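You operate a simulated robot arm through the tools that you are given. There is no shell and no other tool. Be economical: measure what you need, move in short steps, check, and stop when the job is done.

Carry out the task below with a simulated robot arm. There is one attempt and no reset: what you move stays moved.

## Task
Move the wrist cradle to mark 2, tighten its knob and lay the foam pad on it.
Fine: slacken the knob first; at the end the line on the knob meets the mark beside it.

It is judged by the outcome, as a careful person would: the job done as asked, and still so three seconds after it is handed in. It fails if anything else is knocked over, pushed out of place, dropped, spilled or broken.

## Robot
A 7-joint arm with a two-finger parallel gripper, fixed in place. Base frame: the origin is at the foot of the arm, x ahead of it, y to its left, z up; the work surface is at about z = 0. Units: mm, rad, N and s.
With the tool pointing down near the work surface it reaches from about 220 to 580 mm from the base axis. Its first joint turns from -1.152 to 1.152 rad. Payload 2.5 kg.
The tool frame sits at the grasp point between the pads (the TCP): z along the fingers, y along the line on which they close. The tips reach 23 mm beyond it. The gripper opens to 94 mm. The fingers are 38 mm wide and 10 mm thick; the gripper's body (54 by 96 mm) begins 39 mm behind the TCP.
Orientation is that of the tool frame in the base frame, as [roll, pitch, yaw] about the fixed x, y, z axes, in that order (R = Rz(yaw) Ry(pitch) Rx(roll)). With the fingers straight down and closing along the base's y, the tool's x points along the base's -x, its y along +y and its z along -z.

## Interface
- The arm moves only by the tool nudge_tool. Its argument "targets" is a list that holds one entry, the list of rows, each a list of 6 numbers: the shift along the base's x, y, z in units of 500 mm (1.0 is 500 mm), then the turn, a rotation vector about the base's x, y, z in units of 120 degrees (1.0 is 120 degrees). In form: [[[tx, ty, tz, wx, wy, wz], ...]]. A call has 1 to 12 rows; each row is the pose to reach, as a shift and turn from the pose commanded when the call began. "fingers" is the opening in per cent of the stroke, from 0 (shut) to 100 (fully open), set as the call begins (left out, the last holds). A call with a number of a shift or a turn outside -1 to 1 is refused whole. A row lasts 0.2 s, in which the tool goes at most 50 mm and 0.15 rad; a call with a longer step from one row to the next is refused whole, and so is a gripper value outside its range. Where a pose cannot be reached the arm comes as near as it can. A force on the tool above 40 N (or 10 N above the force at the start of the call, whichever is more), or a blocked arm, ends the call early, and 0.2 s more pass. Each finger travels about 108 mm/s and halts on what it meets, pressing with about 41 N; the grip force reading is that of the motor and also rises with nothing between the fingers. The clock runs only during rows and for 0.2 s after the last one: add rows that repeat a pose to give the fingers time. The reply holds the time, the measured pose of the TCP, the force on the tool along the base axes, the opening and the grip force, in the units named above and with some noise.
- Cameras (640 x 400 px; columns grow to the right, rows downward): "scene" is fixed at [121, -409.1, 542]; the picture's right is [0.82, -0.57, 0.00], its down [-0.34, -0.50, -0.79] and it looks along [0.45, 0.65, -0.61] (base axes); focal length 313 px, centre (320, 200). "wrist" rides on the gripper at [-39, 0, -44] in the tool frame; the picture's right is [0.00, -1.00, 0.00], its down [0.97, 0.00, -0.24] and it looks along [0.24, 0.00, 0.97] (tool axes); focal length 218 px, centre (320, 200). There is no depth. A picture from a camera that has moved, and an enlarged one, comes with that camera's place and axes in the base frame and with its lens.
- grab_frame(camera): a new picture of that camera. It takes no simulated time.
- inspect(camera, box): a new picture of the part [left, top, right, bottom] of that camera's present view, enlarged. It takes no simulated time.
- close_job(): hands the job in; it is judged then, once.

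Go step by step. Nothing tells you positions but the pictures and the camera data: compare them with the known pose of the tool, close in by small moves and look again before you grip or let go. The budget is 120 turns and 64 pictures, counting those below and the enlarged ones. Unless the task says otherwise, let go and move clear before handing in, and close with one line.

The tools are called after ">>>" as a command line: name --argument value ..., lists and objects as JSON in quotes. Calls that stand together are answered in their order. nudge_tool: Moves the arm, as the interface text tells. Its arguments: {"type":"object","properties":{"targets":{"type":"array"},"fingers":{"type":"number"}},"required":["targets"]} The other tools are called the same way: grab_frame (camera) takes a picture; inspect (camera, box) takes an enlarged picture of a part of a camera's view; close_job () hands the job in.

At the start:

```text
time: 0.0
eef_pos: [377.0, -131.1, 238.8]
tool_rot: [3.14, -0.001, 3.141]
wrist_force: [-0.3, 0.3, 0.2]
finger_gap: 93.9
grip_force: 0.1
```

scene: 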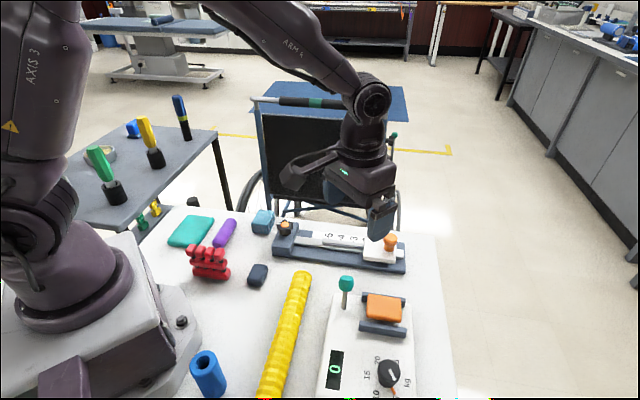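
wrist: 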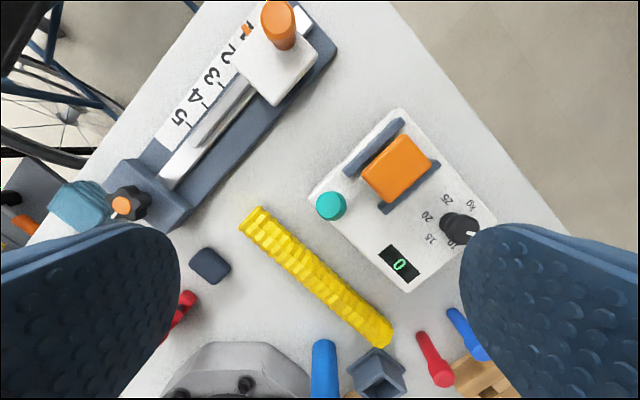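

I see a rail with a scale 1–5, a white cradle carriage with an orange post at the far end, and a knob at the near-left end. I'll take enlarged views first.

>>> inspect --camera "scene" --box '[240, 190, 420, 300]'

>>> inspect --camera "wrist" --box '[60, 0, 360, 240]'

>>> inspect --camera "scene" --box '[150, 190, 300, 300]'

```text
3.56 times, centred on (330, 245) of scene
camera zoom: at [121.0, -409.1, 542.0], right [0.82, -0.57, 0.0], down [-0.34, -0.5, -0.79], along [0.45, 0.65, -0.61], focal length 1112 px, centre (284, 40)
```

zoom: 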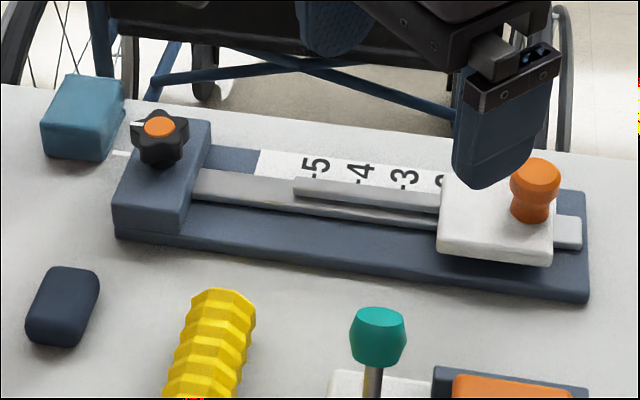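

```text
1.67 times, centred on (210, 120) of wrist
camera zoom: at [415.9, -132.4, 282.0], right [0.0, -1.0, 0.0], down [-0.97, 0.0, 0.24], along [-0.24, 0.0, -0.97], focal length 364 px, centre (503, 333)
```

zoom: 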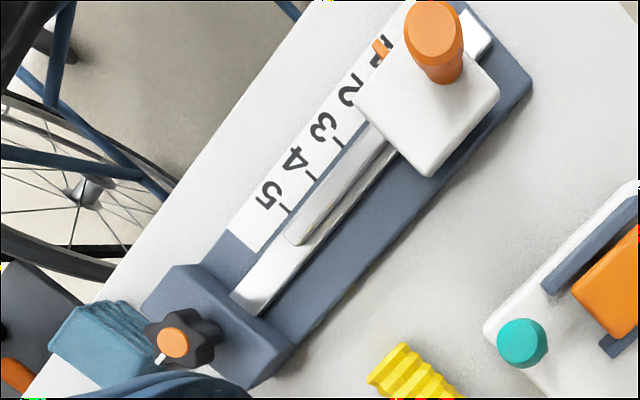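

```text
3.64 times, centred on (225, 245) of scene
camera zoom: at [121.0, -409.1, 542.0], right [0.82, -0.57, 0.0], down [-0.34, -0.5, -0.79], along [0.45, 0.65, -0.61], focal length 1137 px, centre (666, 36)
```

zoom: 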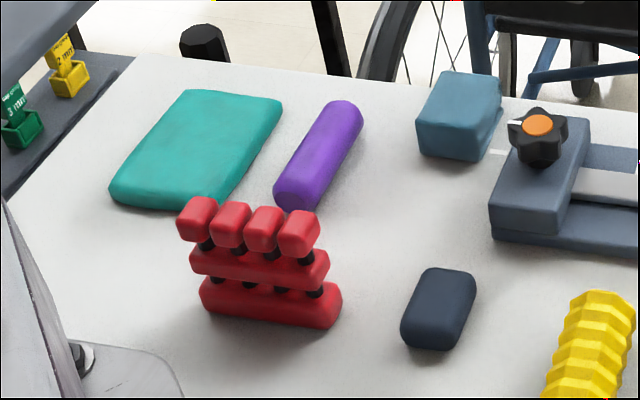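

Star knob at about (355, 76), carriage at about (489, -93), rail direction about -52° in plan. I'll move above the knob for a closer look.

>>> nudge_tool --targets '[[[0, 0.09, 0, 0, 0, 0], [-0.01, 0.18, -0.02, 0, 0, 0], [-0.02, 0.27, -0.04, 0, 0, 0], [-0.03, 0.36, -0.08, 0, 0, 0], [-0.03, 0.41, -0.1, 0, 0, 0], [-0.03, 0.41, -0.1, 0, 0, 0]]]'

>>> grab_frame --camera "wrist"

```text
time: 1.4
eef_pos: [362.4, 73.4, 189.2]
tool_rot: [3.141, 0.001, 3.14]
wrist_force: [-1.1, 0.3, 1.2]
finger_gap: 94.1
grip_force: 0.1
```

```text
58 pictures are left
camera wrist: at [402.0, 73.0, 232.9], right [0.0, -1.0, 0.0], down [-0.97, 0.0, 0.24], along [-0.24, 0.0, -0.97], focal length 218 px, centre (320, 200)
```

wrist: 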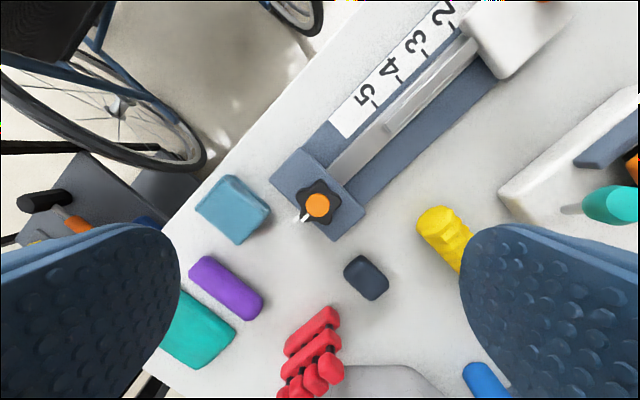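

>>> inspect --camera "wrist" --box '[260, 150, 380, 250]'

>>> inspect --camera "wrist" --box '[160, 150, 400, 370]'

```text
4.00 times, centred on (320, 200) of wrist
camera zoom: at [402.0, 73.0, 232.9], right [0.0, -1.0, 0.0], down [-0.97, 0.0, 0.24], along [-0.24, 0.0, -0.97], focal length 873 px, centre (320, 200)
```

zoom: 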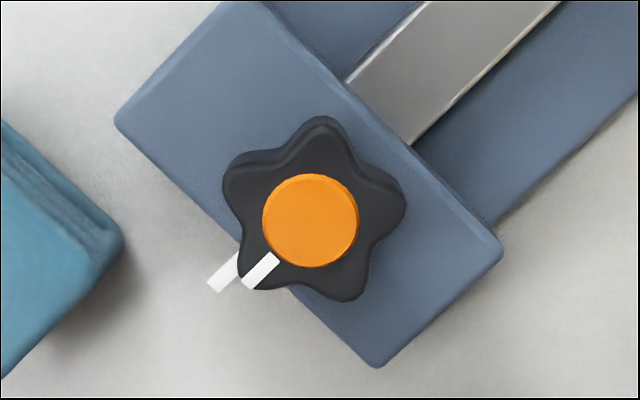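

```text
1.82 times, centred on (280, 260) of wrist
camera zoom: at [402.0, 73.0, 232.9], right [0.0, -1.0, 0.0], down [-0.97, 0.0, 0.24], along [-0.24, 0.0, -0.97], focal length 397 px, centre (393, 91)
```

zoom: 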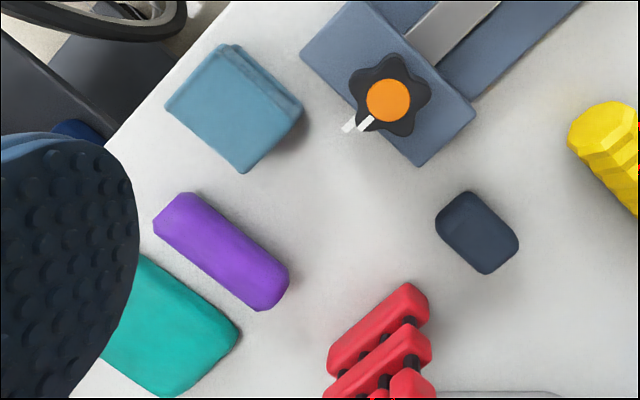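

The knob's line now meets its mark, so it is tight. Next I need to identify the foam pad among the candidates.

>>> inspect --camera "scene" --box '[315, 265, 425, 335]'

>>> inspect --camera "scene" --box '[165, 200, 285, 290]'

>>> grab_frame --camera "scene"

```text
5.71 times, centred on (370, 300) of scene
camera zoom: at [121.0, -409.1, 542.0], right [0.82, -0.57, 0.0], down [-0.34, -0.5, -0.79], along [0.45, 0.65, -0.61], focal length 1787 px, centre (34, -371)
```

zoom: 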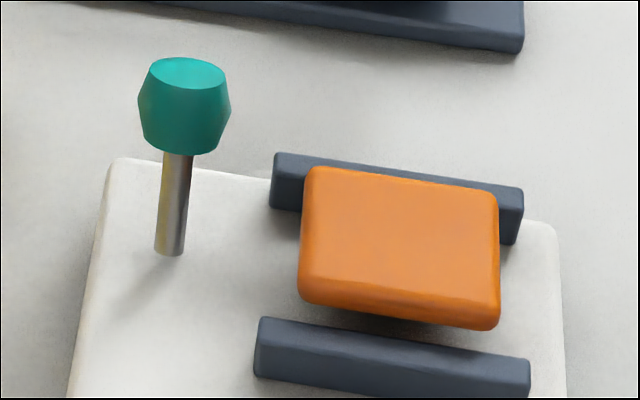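

```text
4.44 times, centred on (225, 245) of scene
camera zoom: at [121.0, -409.1, 542.0], right [0.82, -0.57, 0.0], down [-0.34, -0.5, -0.79], along [0.45, 0.65, -0.61], focal length 1390 px, centre (742, 0)
```

zoom: 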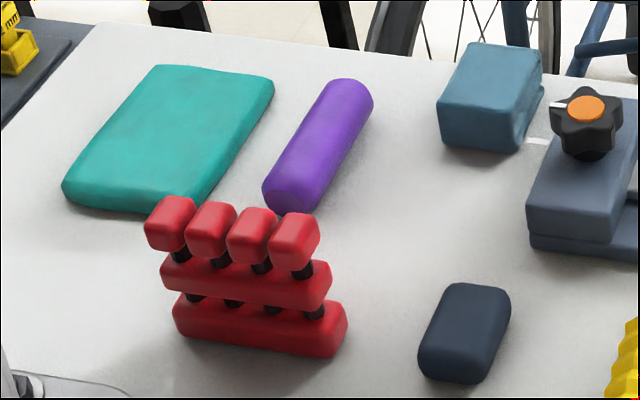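

```text
53 pictures are left
```

scene: 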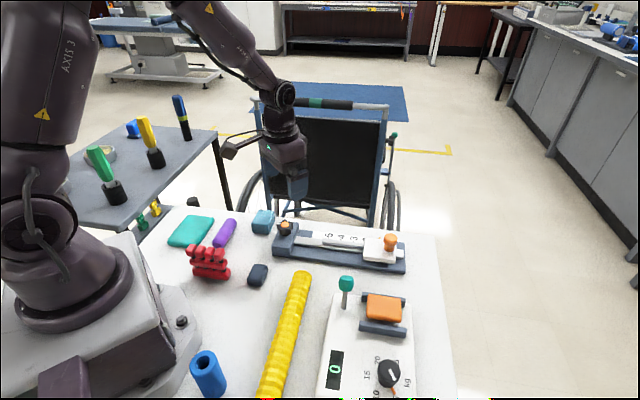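

The navy block (~46×32) and the teal slab (~75×100) are the pad candidates. I'll look over the carriage to see its shape and free area, which should decide it.

>>> nudge_tool --targets '[[[0.07, -0.07, 0, 0, 0, 0], [0.14, -0.14, 0, 0, 0, 0], [0.2, -0.21, 0, 0, 0, 0], [0.24, -0.28, 0, 0, 0, 0], [0.26, -0.3, 0, 0, 0, 0], [0.26, -0.3, 0, 0, 0, 0]]]'

>>> grab_frame --camera "wrist"

```text
time: 2.8
eef_pos: [491.4, -77.3, 188.1]
tool_rot: [3.142, 0.0, 3.141]
wrist_force: [-0.5, -0.1, -0.2]
finger_gap: 94.1
grip_force: 0.1
```

```text
52 pictures are left
camera wrist: at [531.6, -77.8, 232.0], right [0.0, -1.0, 0.0], down [-0.97, 0.0, 0.24], along [-0.24, 0.0, -0.97], focal length 218 px, centre (320, 200)
```

wrist: 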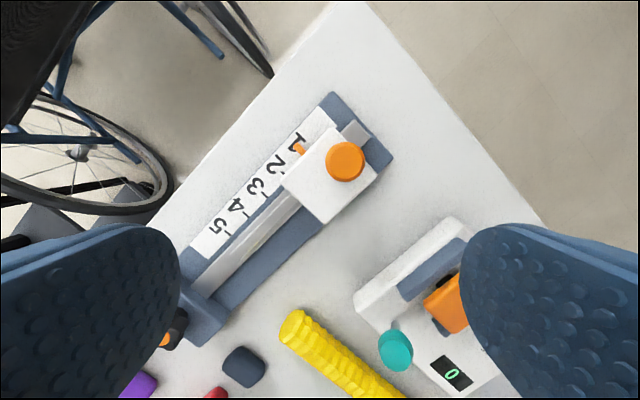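

>>> inspect --camera "wrist" --box '[180, 80, 400, 280]'

>>> inspect --camera "wrist" --box '[250, 100, 400, 240]'

>>> inspect --camera "scene" --box '[340, 215, 420, 285]'

```text
2.00 times, centred on (290, 180) of wrist
camera zoom: at [531.6, -77.8, 232.0], right [0.0, -1.0, 0.0], down [-0.97, 0.0, 0.24], along [-0.24, 0.0, -0.97], focal length 436 px, centre (380, 240)
```

zoom: 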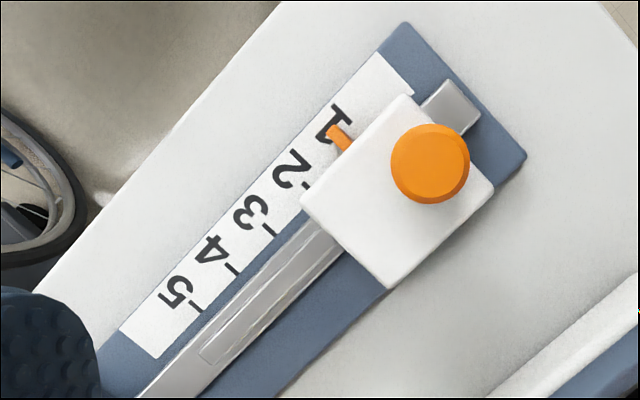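

```text
2.86 times, centred on (325, 170) of wrist
camera zoom: at [531.6, -77.8, 232.0], right [0.0, -1.0, 0.0], down [-0.97, 0.0, 0.24], along [-0.24, 0.0, -0.97], focal length 624 px, centre (306, 286)
```

zoom: 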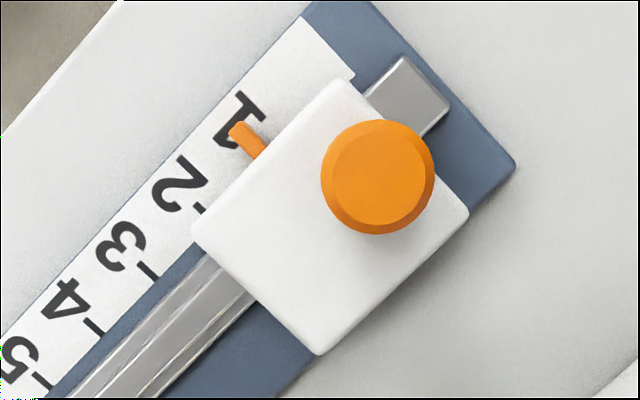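

```text
5.71 times, centred on (380, 250) of scene
camera zoom: at [120.9, -409.1, 542.0], right [0.82, -0.57, 0.0], down [-0.34, -0.5, -0.79], along [0.45, 0.65, -0.61], focal length 1787 px, centre (-23, -86)
```

zoom: 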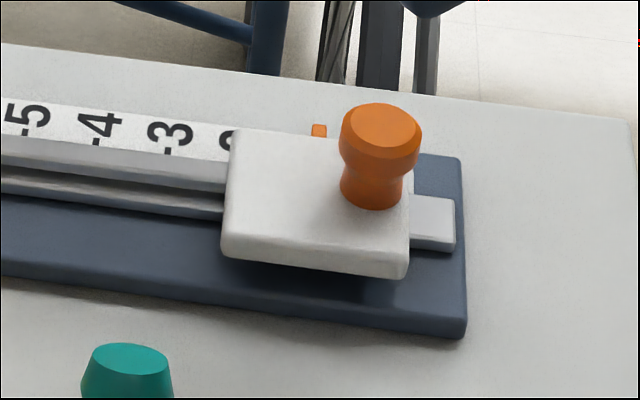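

The free area on the cradle beside the post fits the navy pad (46×32), not the teal slab, so the navy block is the foam pad. The scale pitch is about 30 mm and the pointer sits at 1. I'm going above the knob, at about (356, 74, top 64), with the fingers on a lobe-to-valley axis.

>>> nudge_tool --targets '[[[-0.045, 0.05, 0, 0, 0, -0.045], [-0.09, 0.1, 0, 0, 0, -0.09], [-0.135, 0.15, 0, 0, 0, -0.135], [-0.18, 0.2, -0.02, 0, 0, -0.18], [-0.225, 0.25, -0.06, 0, 0, -0.225], [-0.268, 0.302, -0.1, 0, 0, -0.225], [-0.27, 0.302, -0.14, 0, 0, -0.225], [-0.27, 0.302, -0.14, 0, 0, -0.225]]]' --fingers 60

>>> grab_frame --camera "wrist"

>>> inspect --camera "scene" --box '[230, 150, 340, 270]'

```text
time: 4.6
eef_pos: [358.1, 75.6, 118.5]
tool_rot: [-3.141, 0.001, 2.671]
wrist_force: [-0.6, -1.1, 0.6]
finger_gap: 56.2
grip_force: 0.0
```

```text
48 pictures are left
camera wrist: at [392.3, 56.7, 161.8], right [-0.45, -0.89, 0.0], down [-0.86, 0.44, 0.24], along [-0.21, 0.11, -0.97], focal length 218 px, centre (320, 200)
```

wrist: 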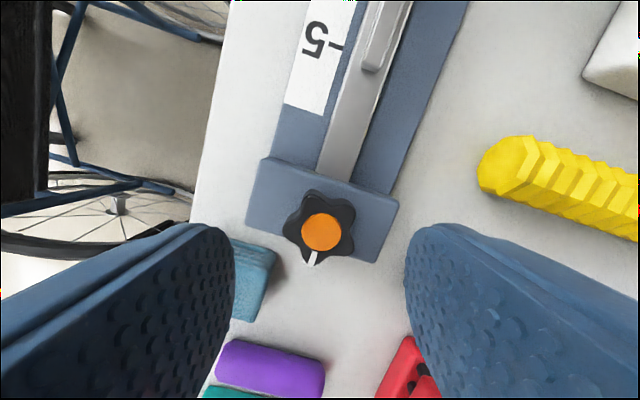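

```text
3.33 times, centred on (285, 210) of scene
camera zoom: at [121.0, -409.1, 542.0], right [0.82, -0.57, 0.0], down [-0.34, -0.5, -0.79], along [0.45, 0.65, -0.61], focal length 1042 px, centre (437, 167)
```

zoom: 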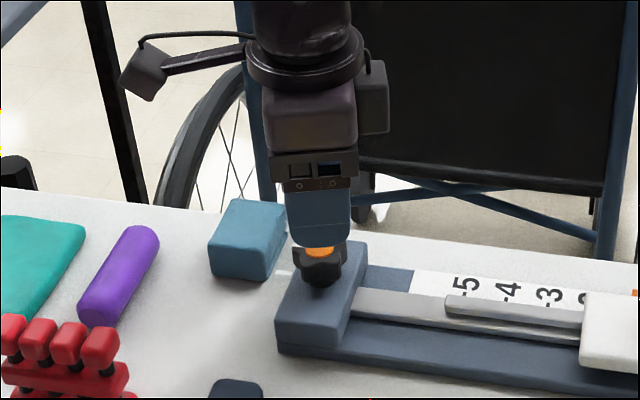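

>>> inspect --camera "wrist" --box '[260, 170, 380, 280]'

```text
3.64 times, centred on (320, 225) of wrist
camera zoom: at [392.3, 56.7, 161.8], right [-0.45, -0.89, 0.0], down [-0.86, 0.44, 0.24], along [-0.21, 0.11, -0.97], focal length 794 px, centre (320, 109)
```

zoom: 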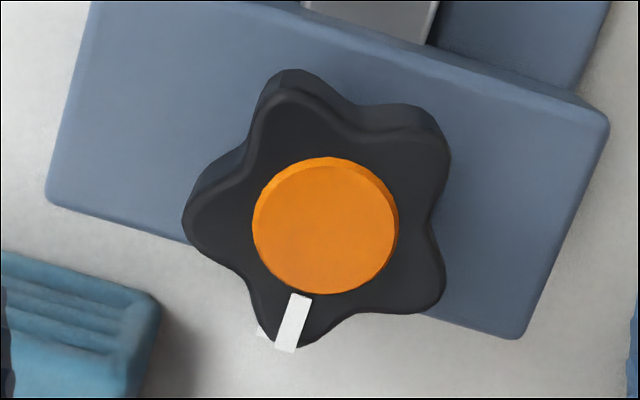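

The fingers line up lobe against valley at the knob, centred near (357, 74). I'm descending around it.

>>> nudge_tool --targets '[[[-0.0026, -0.0028, -0.04, 0, 0, 0], [-0.0026, -0.0028, -0.07, 0, 0, 0], [-0.0026, -0.0028, -0.093, 0, 0, 0], [-0.0026, -0.0028, -0.093, 0, 0, 0]]]'

>>> inspect --camera "scene" --box '[250, 180, 330, 250]'

>>> grab_frame --camera "wrist"

```text
time: 5.6
eef_pos: [355.5, 73.8, 72.3]
tool_rot: [-3.141, 0.001, 2.67]
wrist_force: [0.3, 0.4, 0.3]
finger_gap: 56.5
grip_force: 0.0
```

```text
5.71 times, centred on (290, 215) of scene
camera zoom: at [121.0, -409.1, 542.0], right [0.82, -0.57, 0.0], down [-0.34, -0.5, -0.79], along [0.45, 0.65, -0.61], focal length 1787 px, centre (491, 114)
```

zoom: 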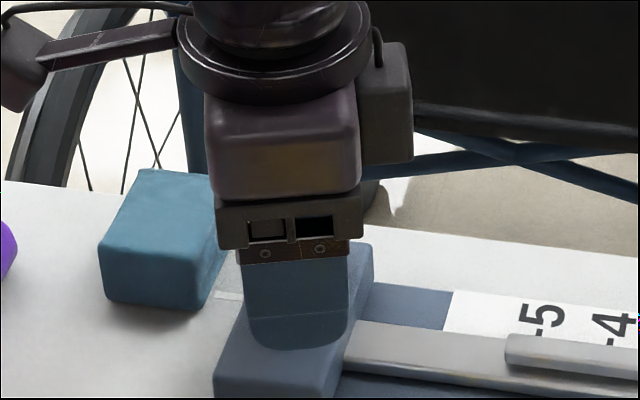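

```text
44 pictures are left
camera wrist: at [390.4, 54.1, 115.0], right [-0.45, -0.89, 0.0], down [-0.87, 0.44, 0.24], along [-0.21, 0.11, -0.97], focal length 218 px, centre (320, 200)
```

wrist: 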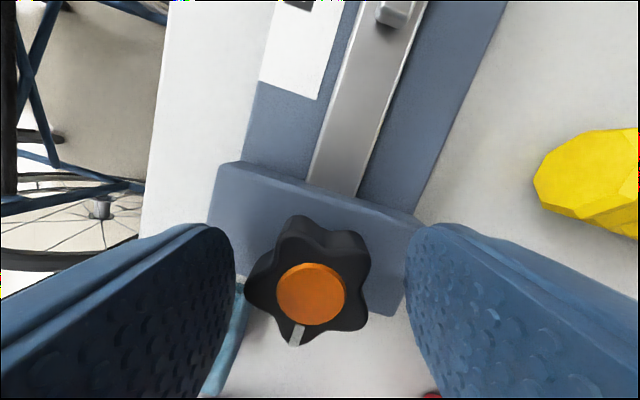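

I'm centring about 3 mm towards the lobe side, then closing on the knob.

>>> nudge_tool --targets '[[[0.003, 0.006, -0.002, 0, 0, 0], [0.003, 0.006, -0.002, 0, 0, 0], [0.003, 0.006, -0.002, 0, 0, 0]]]'

>>> nudge_tool --targets '[[[0, 0, 0, 0, 0, 0], [0, 0, 0, 0, 0, 0], [0, 0, 0, 0, 0, 0]]]' --fingers 20

>>> grab_frame --camera "wrist"

```text
time: 6.4
eef_pos: [357.2, 76.2, 69.5]
tool_rot: [-3.141, -0.002, 2.669]
wrist_force: [-0.2, -0.2, 0.1]
finger_gap: 56.7
grip_force: 0.2
```

```text
time: 7.2
eef_pos: [357.1, 75.0, 70.5]
tool_rot: [-3.141, 0.001, 2.667]
wrist_force: [-3.5, -7.4, 2.6]
finger_gap: 36.8
grip_force: 44.9
```

```text
43 pictures are left
camera wrist: at [391.6, 56.3, 114.2], right [-0.45, -0.89, 0.0], down [-0.86, 0.44, 0.24], along [-0.22, 0.11, -0.97], focal length 218 px, centre (320, 200)
```

wrist: 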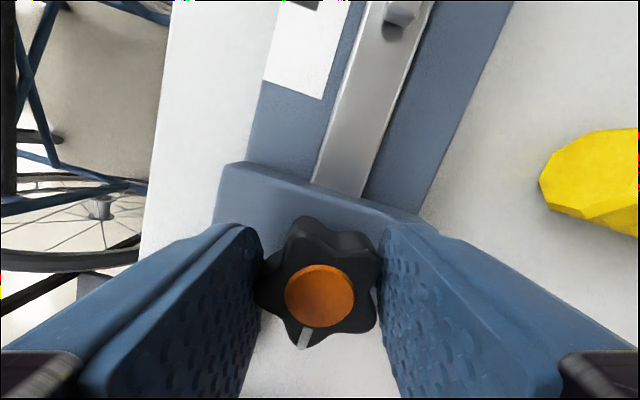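

The knob is gripped at 36.8 mm. Now I'll turn it 30° counter-clockwise as a first test.

>>> nudge_tool --targets '[[[-0.0005, -0.002, 0, 0, 0, 0.06], [-0.001, -0.002, 0, 0, 0, 0.12], [-0.0015, -0.002, 0, 0, 0, 0.18], [-0.002, -0.002, 0, 0, 0, 0.25], [-0.002, -0.002, 0, 0, 0, 0.25]]]'

>>> grab_frame --camera "wrist"

```text
time: 8.4
eef_pos: [357.9, 75.3, 71.2]
tool_rot: [3.14, 0.005, -3.085]
wrist_force: [12.6, 9.3, -31.2]
finger_gap: 36.8
grip_force: 45.2
```

```text
42 pictures are left
camera wrist: at [395.7, 77.0, 114.6], right [0.06, -1.0, 0.0], down [-0.97, -0.05, 0.24], along [-0.24, -0.01, -0.97], focal length 218 px, centre (320, 200)
```

wrist: 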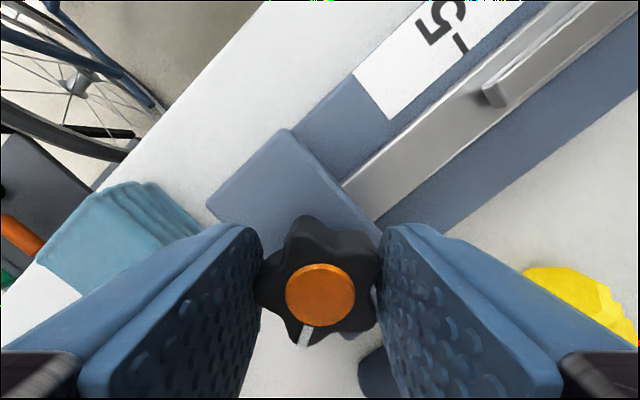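

The knob turned with the gripper. There is some side and vertical load, so I'll relieve it before turning further.

>>> nudge_tool --targets '[[[0.0015, 0.001, -0.002, 0, 0, 0], [0.003, 0.002, -0.004, 0, 0, 0], [0.003, 0.002, -0.004, 0, 0, 0]]]'

```text
time: 9.2
eef_pos: [358.9, 75.9, 70.7]
tool_rot: [-3.141, -0.003, -3.088]
wrist_force: [-16.3, -1.7, 29.2]
finger_gap: 36.9
grip_force: 45.2
```

>>> nudge_tool --targets '[[[-0.0016, -0.0003, 0.002, 0, 0, 0], [-0.0016, -0.0003, 0.002, 0, 0, 0]]]'

```text
time: 9.8
eef_pos: [358.6, 77.0, 69.3]
tool_rot: [-3.141, 0.0, -3.091]
wrist_force: [-1.2, -2.6, 4.3]
finger_gap: 36.9
grip_force: 45.3
```

>>> nudge_tool --targets '[[[-0.0004, -0.0001, 0, 0, 0, 0.06], [-0.0008, -0.0002, 0, 0, 0, 0.12], [-0.0012, -0.0003, 0, 0, 0, 0.18], [-0.0017, -0.0005, 0, 0, 0, 0.25], [-0.0017, -0.0005, 0, 0, 0, 0.25]]]'

```text
time: 11.0
eef_pos: [356.7, 76.7, 70.3]
tool_rot: [3.14, 0.003, -2.562]
wrist_force: [14.6, 13.4, -27.5]
finger_gap: 36.7
grip_force: 45.5
```

>>> nudge_tool --targets '[[[0.0015, 0.0014, -0.0018, 0, 0, 0], [0.0015, 0.0014, -0.0018, 0, 0, 0]]]'

>>> grab_frame --camera "wrist"

```text
time: 11.6
eef_pos: [357.0, 77.0, 69.7]
tool_rot: [-3.14, 0.002, -2.566]
wrist_force: [-0.9, 7.2, 6.7]
finger_gap: 36.8
grip_force: 45.2
```

```text
41 pictures are left
camera wrist: at [389.7, 97.2, 113.8], right [0.54, -0.84, 0.0], down [-0.81, -0.53, 0.24], along [-0.2, -0.13, -0.97], focal length 218 px, centre (320, 200)
```

wrist: 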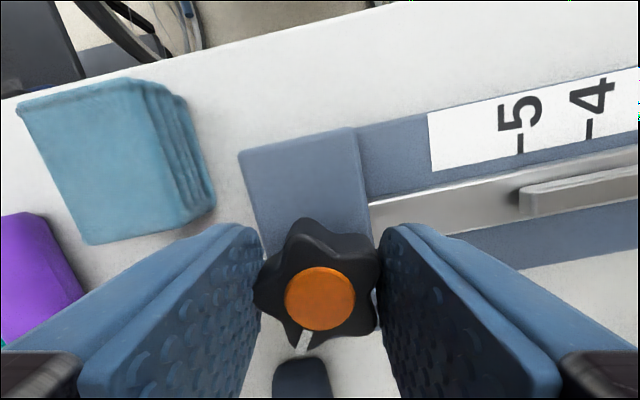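

>>> nudge_tool --targets '[[[0.0001, 0.0003, -0.0004, 0, 0, 0.06], [0.0002, 0.0005, -0.0008, 0, 0, 0.12], [0.0003, 0.0007, -0.0012, 0, 0, 0.18], [0.0004, 0.0009, -0.0016, 0, 0, 0.25], [0.0004, 0.0009, -0.0016, 0, 0, 0.25]]]'

```text
time: 12.8
eef_pos: [357.3, 78.9, 69.1]
tool_rot: [3.14, 0.001, -2.038]
wrist_force: [-13.7, 10.1, 34.5]
finger_gap: 36.9
grip_force: 45.3
```

The knob is about 90° slack. I'll relieve the load, open a little and lift.

>>> nudge_tool --targets '[[[-0.0014, 0.0012, 0.002, 0, 0, 0], [-0.0014, 0.0012, 0.002, 0, 0, 0]]]'

>>> nudge_tool --targets '[[[0, 0, 0, 0, 0, 0], [0, 0, 0, 0, 0, 0]]]' --fingers 53

>>> nudge_tool --targets '[[[0, 0, 0.03, 0, 0, 0], [0, 0, 0.09, 0, 0, 0], [0, 0, 0.15, 0, 0, 0], [0, 0, 0.15, 0, 0, 0]]]'

>>> grab_frame --camera "wrist"

```text
time: 13.4
eef_pos: [355.9, 77.4, 69.5]
tool_rot: [3.141, -0.001, -2.041]
wrist_force: [2.3, 11.2, -0.6]
finger_gap: 36.8
grip_force: 45.0
```

```text
time: 14.0
eef_pos: [356.1, 77.5, 69.4]
tool_rot: [3.141, 0.001, -2.042]
wrist_force: [-0.2, -0.5, -0.1]
finger_gap: 50.1
grip_force: 0.1
```

```text
time: 15.0
eef_pos: [358.0, 77.2, 144.1]
tool_rot: [3.14, 0.0, -2.042]
wrist_force: [-0.1, 0.9, -0.1]
finger_gap: 49.8
grip_force: 0.1
```

```text
40 pictures are left
camera wrist: at [375.9, 110.9, 188.0], right [0.89, -0.45, 0.0], down [-0.44, -0.86, 0.24], along [-0.11, -0.21, -0.97], focal length 218 px, centre (320, 200)
```

wrist: 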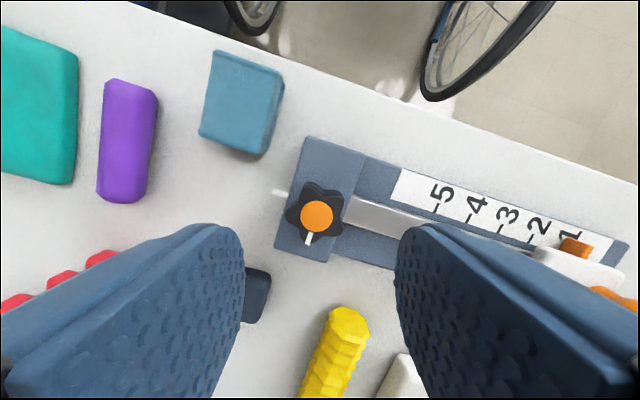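

The knob is slack, with its line 90° away from the mark. Next I go above the cradle's post, fingers closing along the rail.

>>> nudge_tool --targets '[[[0.05, -0.055, 0, 0, 0, -0.03], [0.1, -0.11, 0, 0, 0, -0.06], [0.16, -0.17, 0, 0, 0, -0.09], [0.22, -0.23, 0, 0, 0, -0.12], [0.28, -0.29, -0.02, 0, 0, -0.15], [0.325, -0.348, -0.038, 0, 0, -0.15], [0.325, -0.348, -0.038, 0, 0, -0.15]]]' --fingers 60

>>> grab_frame --camera "wrist"

```text
time: 16.6
eef_pos: [519.3, -96.3, 122.9]
tool_rot: [3.14, -0.001, -2.356]
wrist_force: [0.9, -0.2, -0.6]
finger_gap: 56.3
grip_force: 0.2
```

```text
39 pictures are left
camera wrist: at [546.2, -70.5, 166.7], right [0.71, -0.71, 0.0], down [-0.69, -0.69, 0.24], along [-0.17, -0.17, -0.97], focal length 218 px, centre (320, 200)
```

wrist: 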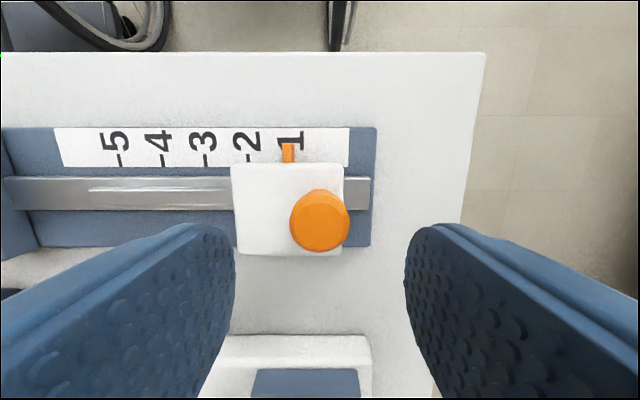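

The view is aligned with the rail, and the post is centred between the fingers. I'll descend around the post with a small cross shift.

>>> nudge_tool --targets '[[[0.006, 0.006, -0.05, 0, 0, 0], [0.006, 0.006, -0.1, 0, 0, 0], [0.006, 0.006, -0.12, 0, 0, 0], [0.006, 0.006, -0.12, 0, 0, 0]]]'

>>> inspect --camera "scene" --box '[340, 195, 420, 285]'

>>> grab_frame --camera "wrist"

```text
time: 17.6
eef_pos: [522.0, -93.3, 64.5]
tool_rot: [3.142, 0.0, -2.355]
wrist_force: [-1.5, -0.1, 0.2]
finger_gap: 56.2
grip_force: 0.0
```

```text
4.44 times, centred on (380, 240) of scene
camera zoom: at [121.0, -409.1, 542.0], right [0.82, -0.57, 0.0], down [-0.34, -0.5, -0.79], along [0.45, 0.65, -0.61], focal length 1390 px, centre (53, 22)
```

zoom: 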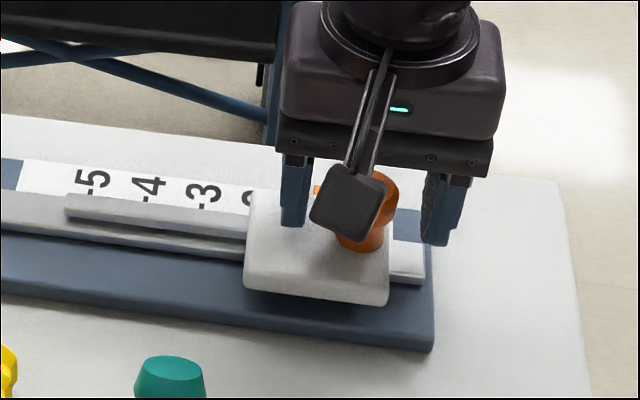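

```text
37 pictures are left
camera wrist: at [549.6, -66.8, 108.0], right [0.71, -0.71, 0.0], down [-0.69, -0.69, 0.24], along [-0.17, -0.17, -0.97], focal length 218 px, centre (320, 200)
```

wrist: 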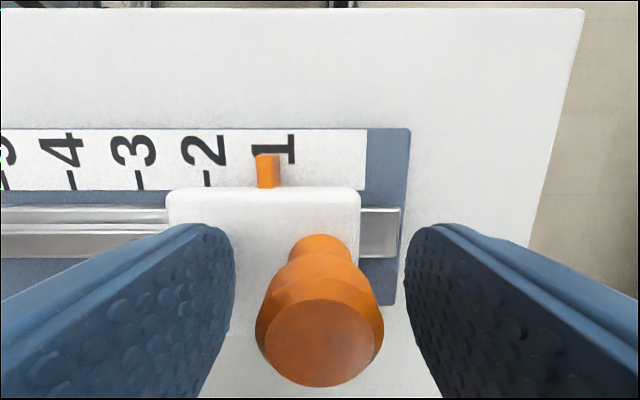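

>>> nudge_tool --targets '[[[0, 0, 0, 0, 0, 0], [0, 0, 0, 0, 0, 0], [0, 0, 0, 0, 0, 0], [0, 0, 0, 0, 0, 0]]]' --fingers 10

```text
time: 18.6
eef_pos: [521.7, -92.7, 63.7]
tool_rot: [-3.141, 0.0, -2.356]
wrist_force: [1.1, 1.2, -2.6]
finger_gap: 26.2
grip_force: 44.5
```

The post is gripped. I'll slide about 15 mm along the rail and check.

>>> nudge_tool --targets '[[[-0.005, 0.005, 0, 0, 0, 0], [-0.01, 0.01, 0, 0, 0, 0], [-0.0155, 0.0155, 0, 0, 0, 0], [-0.021, 0.021, 0, 0, 0, 0], [-0.021, 0.021, 0, 0, 0, 0]]]'

>>> grab_frame --camera "wrist"

```text
time: 19.8
eef_pos: [511.7, -83.0, 64.1]
tool_rot: [3.14, 0.0, -2.355]
wrist_force: [2.2, 2.7, 0.5]
finger_gap: 26.2
grip_force: 45.4
```

```text
36 pictures are left
camera wrist: at [538.9, -56.2, 108.1], right [0.71, -0.71, 0.0], down [-0.69, -0.69, 0.24], along [-0.17, -0.17, -0.97], focal length 218 px, centre (320, 200)
```

wrist: 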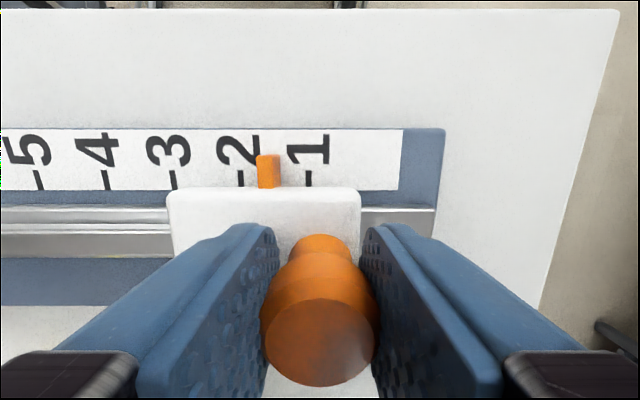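

It slides freely. Another ~13 mm is needed.

>>> nudge_tool --targets '[[[-0.005, 0.005, 0, 0, 0, 0], [-0.01, 0.01, 0, 0, 0, 0], [-0.015, 0.015, 0, 0, 0, 0], [-0.0184, 0.0184, 0, 0, 0, 0], [-0.0184, 0.0184, 0, 0, 0, 0]]]'

>>> inspect --camera "wrist" --box '[200, 110, 360, 210]'

```text
time: 21.0
eef_pos: [502.5, -73.1, 65.0]
tool_rot: [3.139, 0.0, -2.358]
wrist_force: [-0.3, -1.5, -5.1]
finger_gap: 26.3
grip_force: 45.3
```

```text
4.00 times, centred on (280, 160) of wrist
camera zoom: at [529.2, -46.5, 108.1], right [0.71, -0.71, 0.0], down [-0.69, -0.69, 0.24], along [-0.17, -0.17, -0.97], focal length 873 px, centre (480, 360)
```

zoom: 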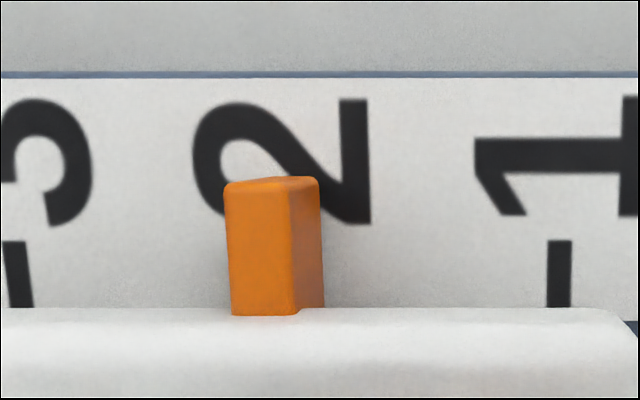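

Pointer is close to mark 2. I'll release and lift, then look straight down at the pointer.

>>> nudge_tool --targets '[[[0, 0, 0, 0, 0, 0], [0, 0, 0, 0, 0, 0]]]' --fingers 55

>>> nudge_tool --targets '[[[0, 0, 0.05, 0, 0, 0], [0, 0, 0.1, 0, 0, 0], [-0.03, 0.03, 0.1, 0, 0, 0], [-0.03, 0.03, 0.1, 0, 0, 0]]]'

>>> inspect --camera "wrist" --box '[240, 110, 400, 210]'

```text
time: 21.6
eef_pos: [502.3, -72.0, 65.8]
tool_rot: [-3.141, 0.001, -2.356]
wrist_force: [1.1, 0.5, -1.0]
finger_gap: 51.7
grip_force: 0.0
```

```text
time: 22.6
eef_pos: [486.8, -59.4, 114.5]
tool_rot: [-3.142, 0.0, -2.356]
wrist_force: [0.7, -0.5, -0.4]
finger_gap: 51.6
grip_force: 0.0
```

```text
4.00 times, centred on (320, 160) of wrist
camera zoom: at [514.7, -32.0, 158.1], right [0.71, -0.71, 0.0], down [-0.69, -0.69, 0.24], along [-0.17, -0.17, -0.97], focal length 873 px, centre (320, 360)
```

zoom: 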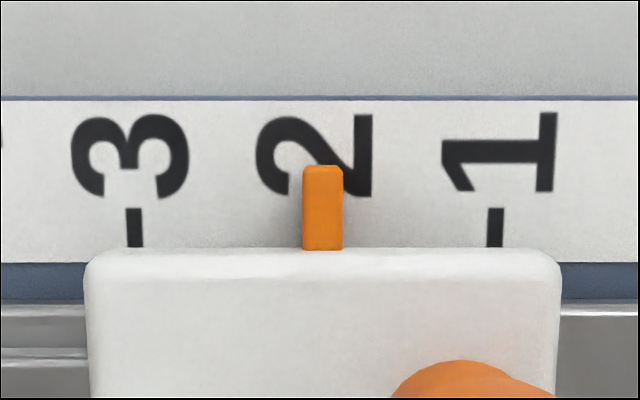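

Looking straight down, the pointer is ~1.4 mm short of mark 2. I'll regrip and correct.

>>> nudge_tool --targets '[[[0.03, -0.03, 0, 0, 0, 0], [0.03, -0.03, -0.05, 0, 0, 0], [0.03, -0.03, -0.1, 0, 0, 0], [0.03, -0.03, -0.1, 0, 0, 0]]]'

>>> nudge_tool --targets '[[[0, 0, 0, 0, 0, 0], [0, 0, 0, 0, 0, 0], [0, 0, 0, 0, 0, 0], [-0.0019, 0.0019, 0, 0, 0, 0], [-0.0019, 0.0019, 0, 0, 0, 0], [-0.0019, 0.0019, 0, 0, 0, 0]]]' --fingers 10

>>> nudge_tool --targets '[[[0, 0, 0, 0, 0, 0], [0, 0, 0, 0, 0, 0]]]' --fingers 55

>>> nudge_tool --targets '[[[0, 0, 0.05, 0, 0, 0], [0, 0, 0.1, 0, 0, 0], [-0.03, 0.03, 0.1, 0, 0, 0], [-0.03, 0.03, 0.1, 0, 0, 0]]]'

>>> inspect --camera "wrist" --box '[240, 110, 400, 210]'

```text
time: 23.6
eef_pos: [503.9, -72.8, 64.6]
tool_rot: [-3.14, 0.0, -2.356]
wrist_force: [-0.4, -0.1, -0.3]
finger_gap: 51.8
grip_force: 0.1
```

```text
time: 25.0
eef_pos: [501.4, -71.2, 64.5]
tool_rot: [3.14, 0.0, -2.354]
wrist_force: [3.3, 2.9, -14.2]
finger_gap: 26.3
grip_force: 44.0
```

```text
time: 25.6
eef_pos: [501.7, -72.3, 65.6]
tool_rot: [-3.141, 0.001, -2.354]
wrist_force: [-0.4, -0.5, 0.0]
finger_gap: 51.5
grip_force: 0.0
```

```text
time: 26.6
eef_pos: [487.0, -58.0, 116.2]
tool_rot: [-3.141, 0.001, -2.357]
wrist_force: [0.5, -0.4, 0.5]
finger_gap: 51.6
grip_force: 0.0
```

```text
4.00 times, centred on (320, 160) of wrist
camera zoom: at [514.7, -30.7, 159.2], right [0.71, -0.71, 0.0], down [-0.69, -0.69, 0.24], along [-0.17, -0.17, -0.97], focal length 873 px, centre (320, 360)
```

zoom: 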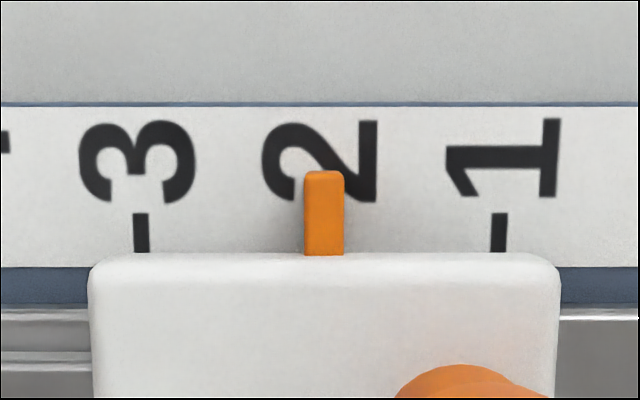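

There's 0.7 mm left; one more small correction.

>>> nudge_tool --targets '[[[0.03, -0.03, 0, 0, 0, 0], [0.03, -0.03, -0.05, 0, 0, 0], [0.03, -0.03, -0.1, 0, 0, 0], [0.03, -0.03, -0.1, 0, 0, 0]]]'

>>> nudge_tool --targets '[[[0, 0, 0, 0, 0, 0], [0, 0, 0, 0, 0, 0], [0, 0, 0, 0, 0, 0], [-0.0011, 0.0011, 0, 0, 0, 0], [-0.0011, 0.0011, 0, 0, 0, 0], [-0.0011, 0.0011, 0, 0, 0, 0]]]' --fingers 10

>>> nudge_tool --targets '[[[0, 0, 0, 0, 0, 0], [0, 0, 0, 0, 0, 0]]]' --fingers 55

>>> nudge_tool --targets '[[[0, 0, 0.05, 0, 0, 0], [0, 0, 0.1, 0, 0, 0], [-0.03, 0.03, 0.1, 0, 0, 0], [-0.03, 0.03, 0.1, 0, 0, 0]]]'

>>> inspect --camera "wrist" --box '[240, 110, 400, 210]'

```text
time: 27.6
eef_pos: [503.0, -72.8, 64.4]
tool_rot: [3.141, 0.003, -2.357]
wrist_force: [-0.2, -0.1, 0.2]
finger_gap: 51.7
grip_force: 0.1
```

```text
time: 29.0
eef_pos: [501.7, -72.3, 64.0]
tool_rot: [3.14, 0.001, -2.357]
wrist_force: [3.5, 3.4, -10.8]
finger_gap: 26.3
grip_force: 45.5
```

```text
time: 29.6
eef_pos: [501.7, -70.4, 65.7]
tool_rot: [-3.141, 0.0, -2.357]
wrist_force: [0.4, 0.9, -0.9]
finger_gap: 51.8
grip_force: 0.1
```

```text
time: 30.6
eef_pos: [485.4, -56.2, 116.8]
tool_rot: [-3.141, -0.001, -2.356]
wrist_force: [0.5, 0.3, -0.3]
finger_gap: 51.9
grip_force: 0.1
```

```text
4.00 times, centred on (320, 160) of wrist
camera zoom: at [513.5, -30.2, 160.0], right [0.71, -0.71, 0.0], down [-0.69, -0.69, 0.24], along [-0.17, -0.17, -0.97], focal length 873 px, centre (320, 360)
```

zoom: 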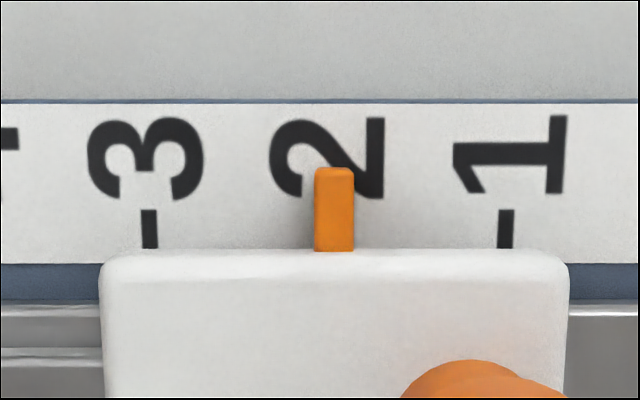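

Still ~0.9 mm off. I'll regrip and check while gripped, so I can see whether releasing shifts it.

>>> nudge_tool --targets '[[[0.03, -0.03, 0, 0, 0, 0], [0.03, -0.03, -0.05, 0, 0, 0], [0.03, -0.03, -0.1, 0, 0, 0], [0.03, -0.03, -0.1, 0, 0, 0]]]'

>>> nudge_tool --targets '[[[0, 0, 0, 0, 0, 0], [0, 0, 0, 0, 0, 0], [0, 0, 0, 0, 0, 0], [-0.0014, 0.0014, 0, 0, 0, 0], [-0.0014, 0.0014, 0, 0, 0, 0], [-0.0014, 0.0014, 0, 0, 0, 0]]]' --fingers 10

>>> inspect --camera "wrist" --box '[200, 110, 360, 210]'

```text
time: 31.6
eef_pos: [501.1, -71.9, 66.5]
tool_rot: [3.141, -0.001, -2.356]
wrist_force: [0.0, 0.0, 0.5]
finger_gap: 52.0
grip_force: 0.1
```

```text
time: 33.0
eef_pos: [499.7, -69.4, 65.8]
tool_rot: [-3.142, 0.002, -2.354]
wrist_force: [4.1, 5.0, -0.9]
finger_gap: 26.4
grip_force: 45.2
```

```text
4.00 times, centred on (280, 160) of wrist
camera zoom: at [527.3, -44.6, 109.6], right [0.71, -0.71, 0.0], down [-0.69, -0.69, 0.24], along [-0.17, -0.17, -0.97], focal length 873 px, centre (480, 360)
```

zoom: 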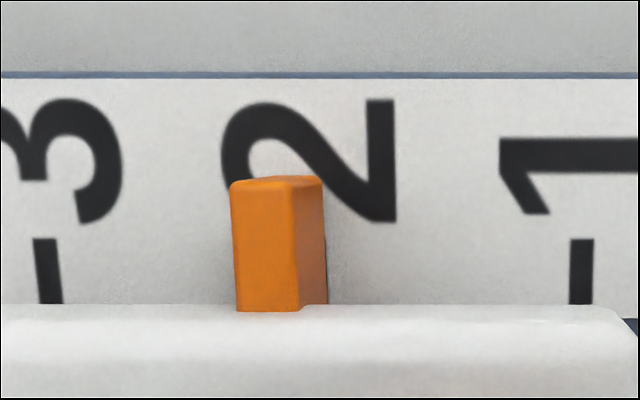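

>>> nudge_tool --targets '[[[0, 0, 0, 0, 0, 0], [0, 0, 0, 0, 0, 0]]]' --fingers 55

>>> inspect --camera "wrist" --box '[200, 110, 360, 210]'

>>> nudge_tool --targets '[[[0, 0, 0.05, 0, 0, 0], [0, 0, 0.1, 0, 0, 0], [-0.03, 0.03, 0.1, 0, 0, 0], [-0.03, 0.03, 0.1, 0, 0, 0]]]'

>>> inspect --camera "wrist" --box '[240, 110, 400, 210]'

```text
time: 33.6
eef_pos: [499.5, -71.4, 66.5]
tool_rot: [3.142, 0.001, -2.357]
wrist_force: [0.9, 0.0, 0.3]
finger_gap: 51.8
grip_force: 0.0
```

```text
4.00 times, centred on (280, 160) of wrist
camera zoom: at [527.1, -45.5, 109.5], right [0.71, -0.71, 0.0], down [-0.69, -0.69, 0.24], along [-0.17, -0.17, -0.97], focal length 873 px, centre (480, 360)
```

zoom: 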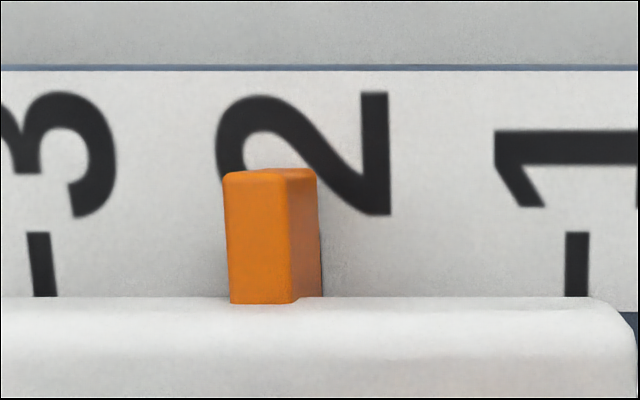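

```text
time: 34.6
eef_pos: [486.0, -55.5, 115.3]
tool_rot: [3.141, 0.0, -2.356]
wrist_force: [1.1, 0.4, -0.3]
finger_gap: 51.6
grip_force: 0.1
```

```text
4.00 times, centred on (320, 160) of wrist
camera zoom: at [513.7, -30.1, 158.4], right [0.71, -0.71, 0.0], down [-0.69, -0.69, 0.24], along [-0.17, -0.17, -0.97], focal length 873 px, centre (320, 360)
```

zoom: 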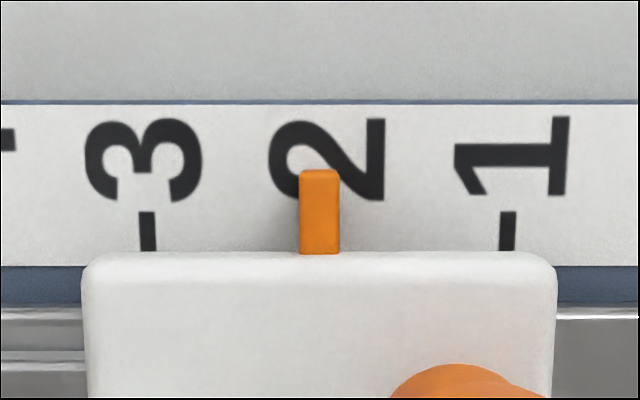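

Now 1.2 mm past it (arm repeatability is ~1 mm). I'll regrip and nudge back, with more settling and a check while gripped.

>>> nudge_tool --targets '[[[0.03, -0.03, 0, 0, 0, 0], [0.03, -0.03, -0.05, 0, 0, 0], [0.03, -0.03, -0.1, 0, 0, 0], [0.03, -0.03, -0.1, 0, 0, 0]]]'

>>> nudge_tool --targets '[[[0, 0, 0, 0, 0, 0], [0, 0, 0, 0, 0, 0], [0, 0, 0, 0, 0, 0], [0.0014, -0.0014, 0, 0, 0, 0], [0.0014, -0.0014, 0, 0, 0, 0], [0.0014, -0.0014, 0, 0, 0, 0], [0.0014, -0.0014, 0, 0, 0, 0]]]' --fingers 10

>>> inspect --camera "wrist" --box '[200, 110, 360, 210]'

```text
time: 35.6
eef_pos: [500.9, -70.1, 64.4]
tool_rot: [-3.141, -0.001, -2.356]
wrist_force: [0.1, -0.4, 0.1]
finger_gap: 51.6
grip_force: 0.0
```

```text
time: 37.2
eef_pos: [499.6, -71.2, 65.4]
tool_rot: [3.141, 0.0, -2.357]
wrist_force: [5.4, 4.8, -1.9]
finger_gap: 26.3
grip_force: 45.6
```

```text
4.00 times, centred on (280, 160) of wrist
camera zoom: at [528.1, -45.1, 108.4], right [0.71, -0.71, 0.0], down [-0.69, -0.69, 0.24], along [-0.17, -0.17, -0.97], focal length 873 px, centre (480, 360)
```

zoom: 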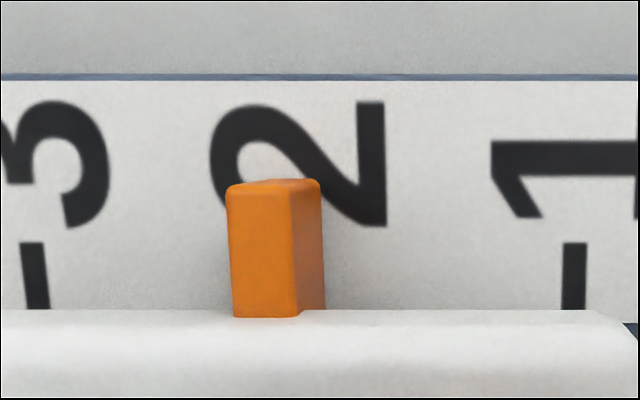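

The pointer is now aligned within ~0.3 mm. I'll release and go back above the knob at the orientation I left it with.

>>> nudge_tool --targets '[[[0, 0, 0, 0, 0, 0], [0, 0, 0, 0, 0, 0]]]' --fingers 55

>>> nudge_tool --targets '[[[0, 0, 0.05, 0, 0, 0], [0, 0, 0.11, 0, 0, 0], [-0.06, 0.06, 0.11, 0, 0, 0.03], [-0.12, 0.12, 0.11, 0, 0, 0.06], [-0.18, 0.18, 0.11, 0, 0, 0.09], [-0.24, 0.24, 0.11, 0, 0, 0.12], [-0.285, 0.295, 0.11, 0, 0, 0.15], [-0.285, 0.295, 0.11, 0, 0, 0.15]]]'

>>> inspect --camera "wrist" --box '[220, 160, 460, 310]'

```text
time: 37.8
eef_pos: [501.2, -71.8, 64.3]
tool_rot: [-3.141, 0.0, -2.354]
wrist_force: [0.3, -0.1, 0.1]
finger_gap: 51.3
grip_force: 0.0
```

```text
time: 39.6
eef_pos: [359.8, 76.2, 121.0]
tool_rot: [-3.141, -0.001, -2.043]
wrist_force: [0.7, 0.2, -0.3]
finger_gap: 51.6
grip_force: 0.1
```

```text
2.67 times, centred on (340, 235) of wrist
camera zoom: at [376.7, 109.3, 163.7], right [0.89, -0.45, 0.0], down [-0.44, -0.87, 0.24], along [-0.11, -0.21, -0.97], focal length 582 px, centre (267, 107)
```

zoom: 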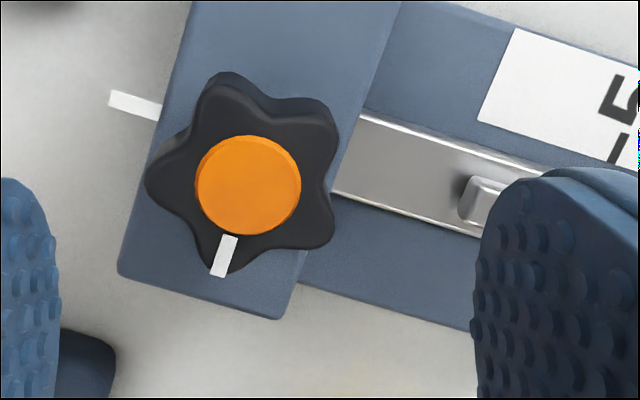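

The knob is unchanged, with its line 90° off the mark. I'll descend onto it with a (-4, +1.8) mm correction and grip.

>>> nudge_tool --targets '[[[-0.008, 0.0036, -0.05, 0, 0, 0], [-0.008, 0.0036, -0.09, 0, 0, 0], [-0.008, 0.0036, -0.103, 0, 0, 0], [-0.008, 0.0036, -0.103, 0, 0, 0]]]'

>>> nudge_tool --targets '[[[0, 0, 0, 0, 0, 0], [0, 0, 0, 0, 0, 0], [0, 0, 0, 0, 0, 0]]]' --fingers 20

```text
time: 40.6
eef_pos: [355.3, 77.4, 68.6]
tool_rot: [3.141, -0.001, -2.041]
wrist_force: [0.4, 1.4, -1.4]
finger_gap: 51.9
grip_force: 0.1
```

```text
time: 41.4
eef_pos: [355.4, 77.3, 68.0]
tool_rot: [-3.138, 0.003, -2.043]
wrist_force: [14.1, -3.4, -14.9]
finger_gap: 36.9
grip_force: 44.8
```

Gripped. Turning 30° clockwise with load relief.

>>> nudge_tool --targets '[[[0.001, -0.0006, -0.0008, 0, 0, -0.06], [0.0016, -0.0012, -0.0012, 0, 0, -0.12], [0.002, -0.0018, -0.0014, 0, 0, -0.18], [0.0024, -0.0024, -0.0014, 0, 0, -0.25], [0.0024, -0.0024, -0.0014, 0, 0, -0.25]]]'

```text
time: 42.6
eef_pos: [356.7, 76.6, 69.1]
tool_rot: [-3.14, 0.006, -2.568]
wrist_force: [24.3, 2.1, -24.7]
finger_gap: 36.9
grip_force: 44.8
```

>>> nudge_tool --targets '[[[0.0012, 0, -0.001, 0, 0, -0.06], [0.002, -0.0003, -0.0008, 0, 0, -0.12], [0.0024, -0.0006, -0.0004, 0, 0, -0.18], [0.0026, -0.0008, 0, 0, 0, -0.25], [0.0026, -0.0008, 0, 0, 0, -0.25]]]'

```text
time: 43.8
eef_pos: [356.3, 76.6, 68.0]
tool_rot: [3.139, 0.001, -3.091]
wrist_force: [2.5, 7.7, -4.1]
finger_gap: 37.1
grip_force: 44.8
```

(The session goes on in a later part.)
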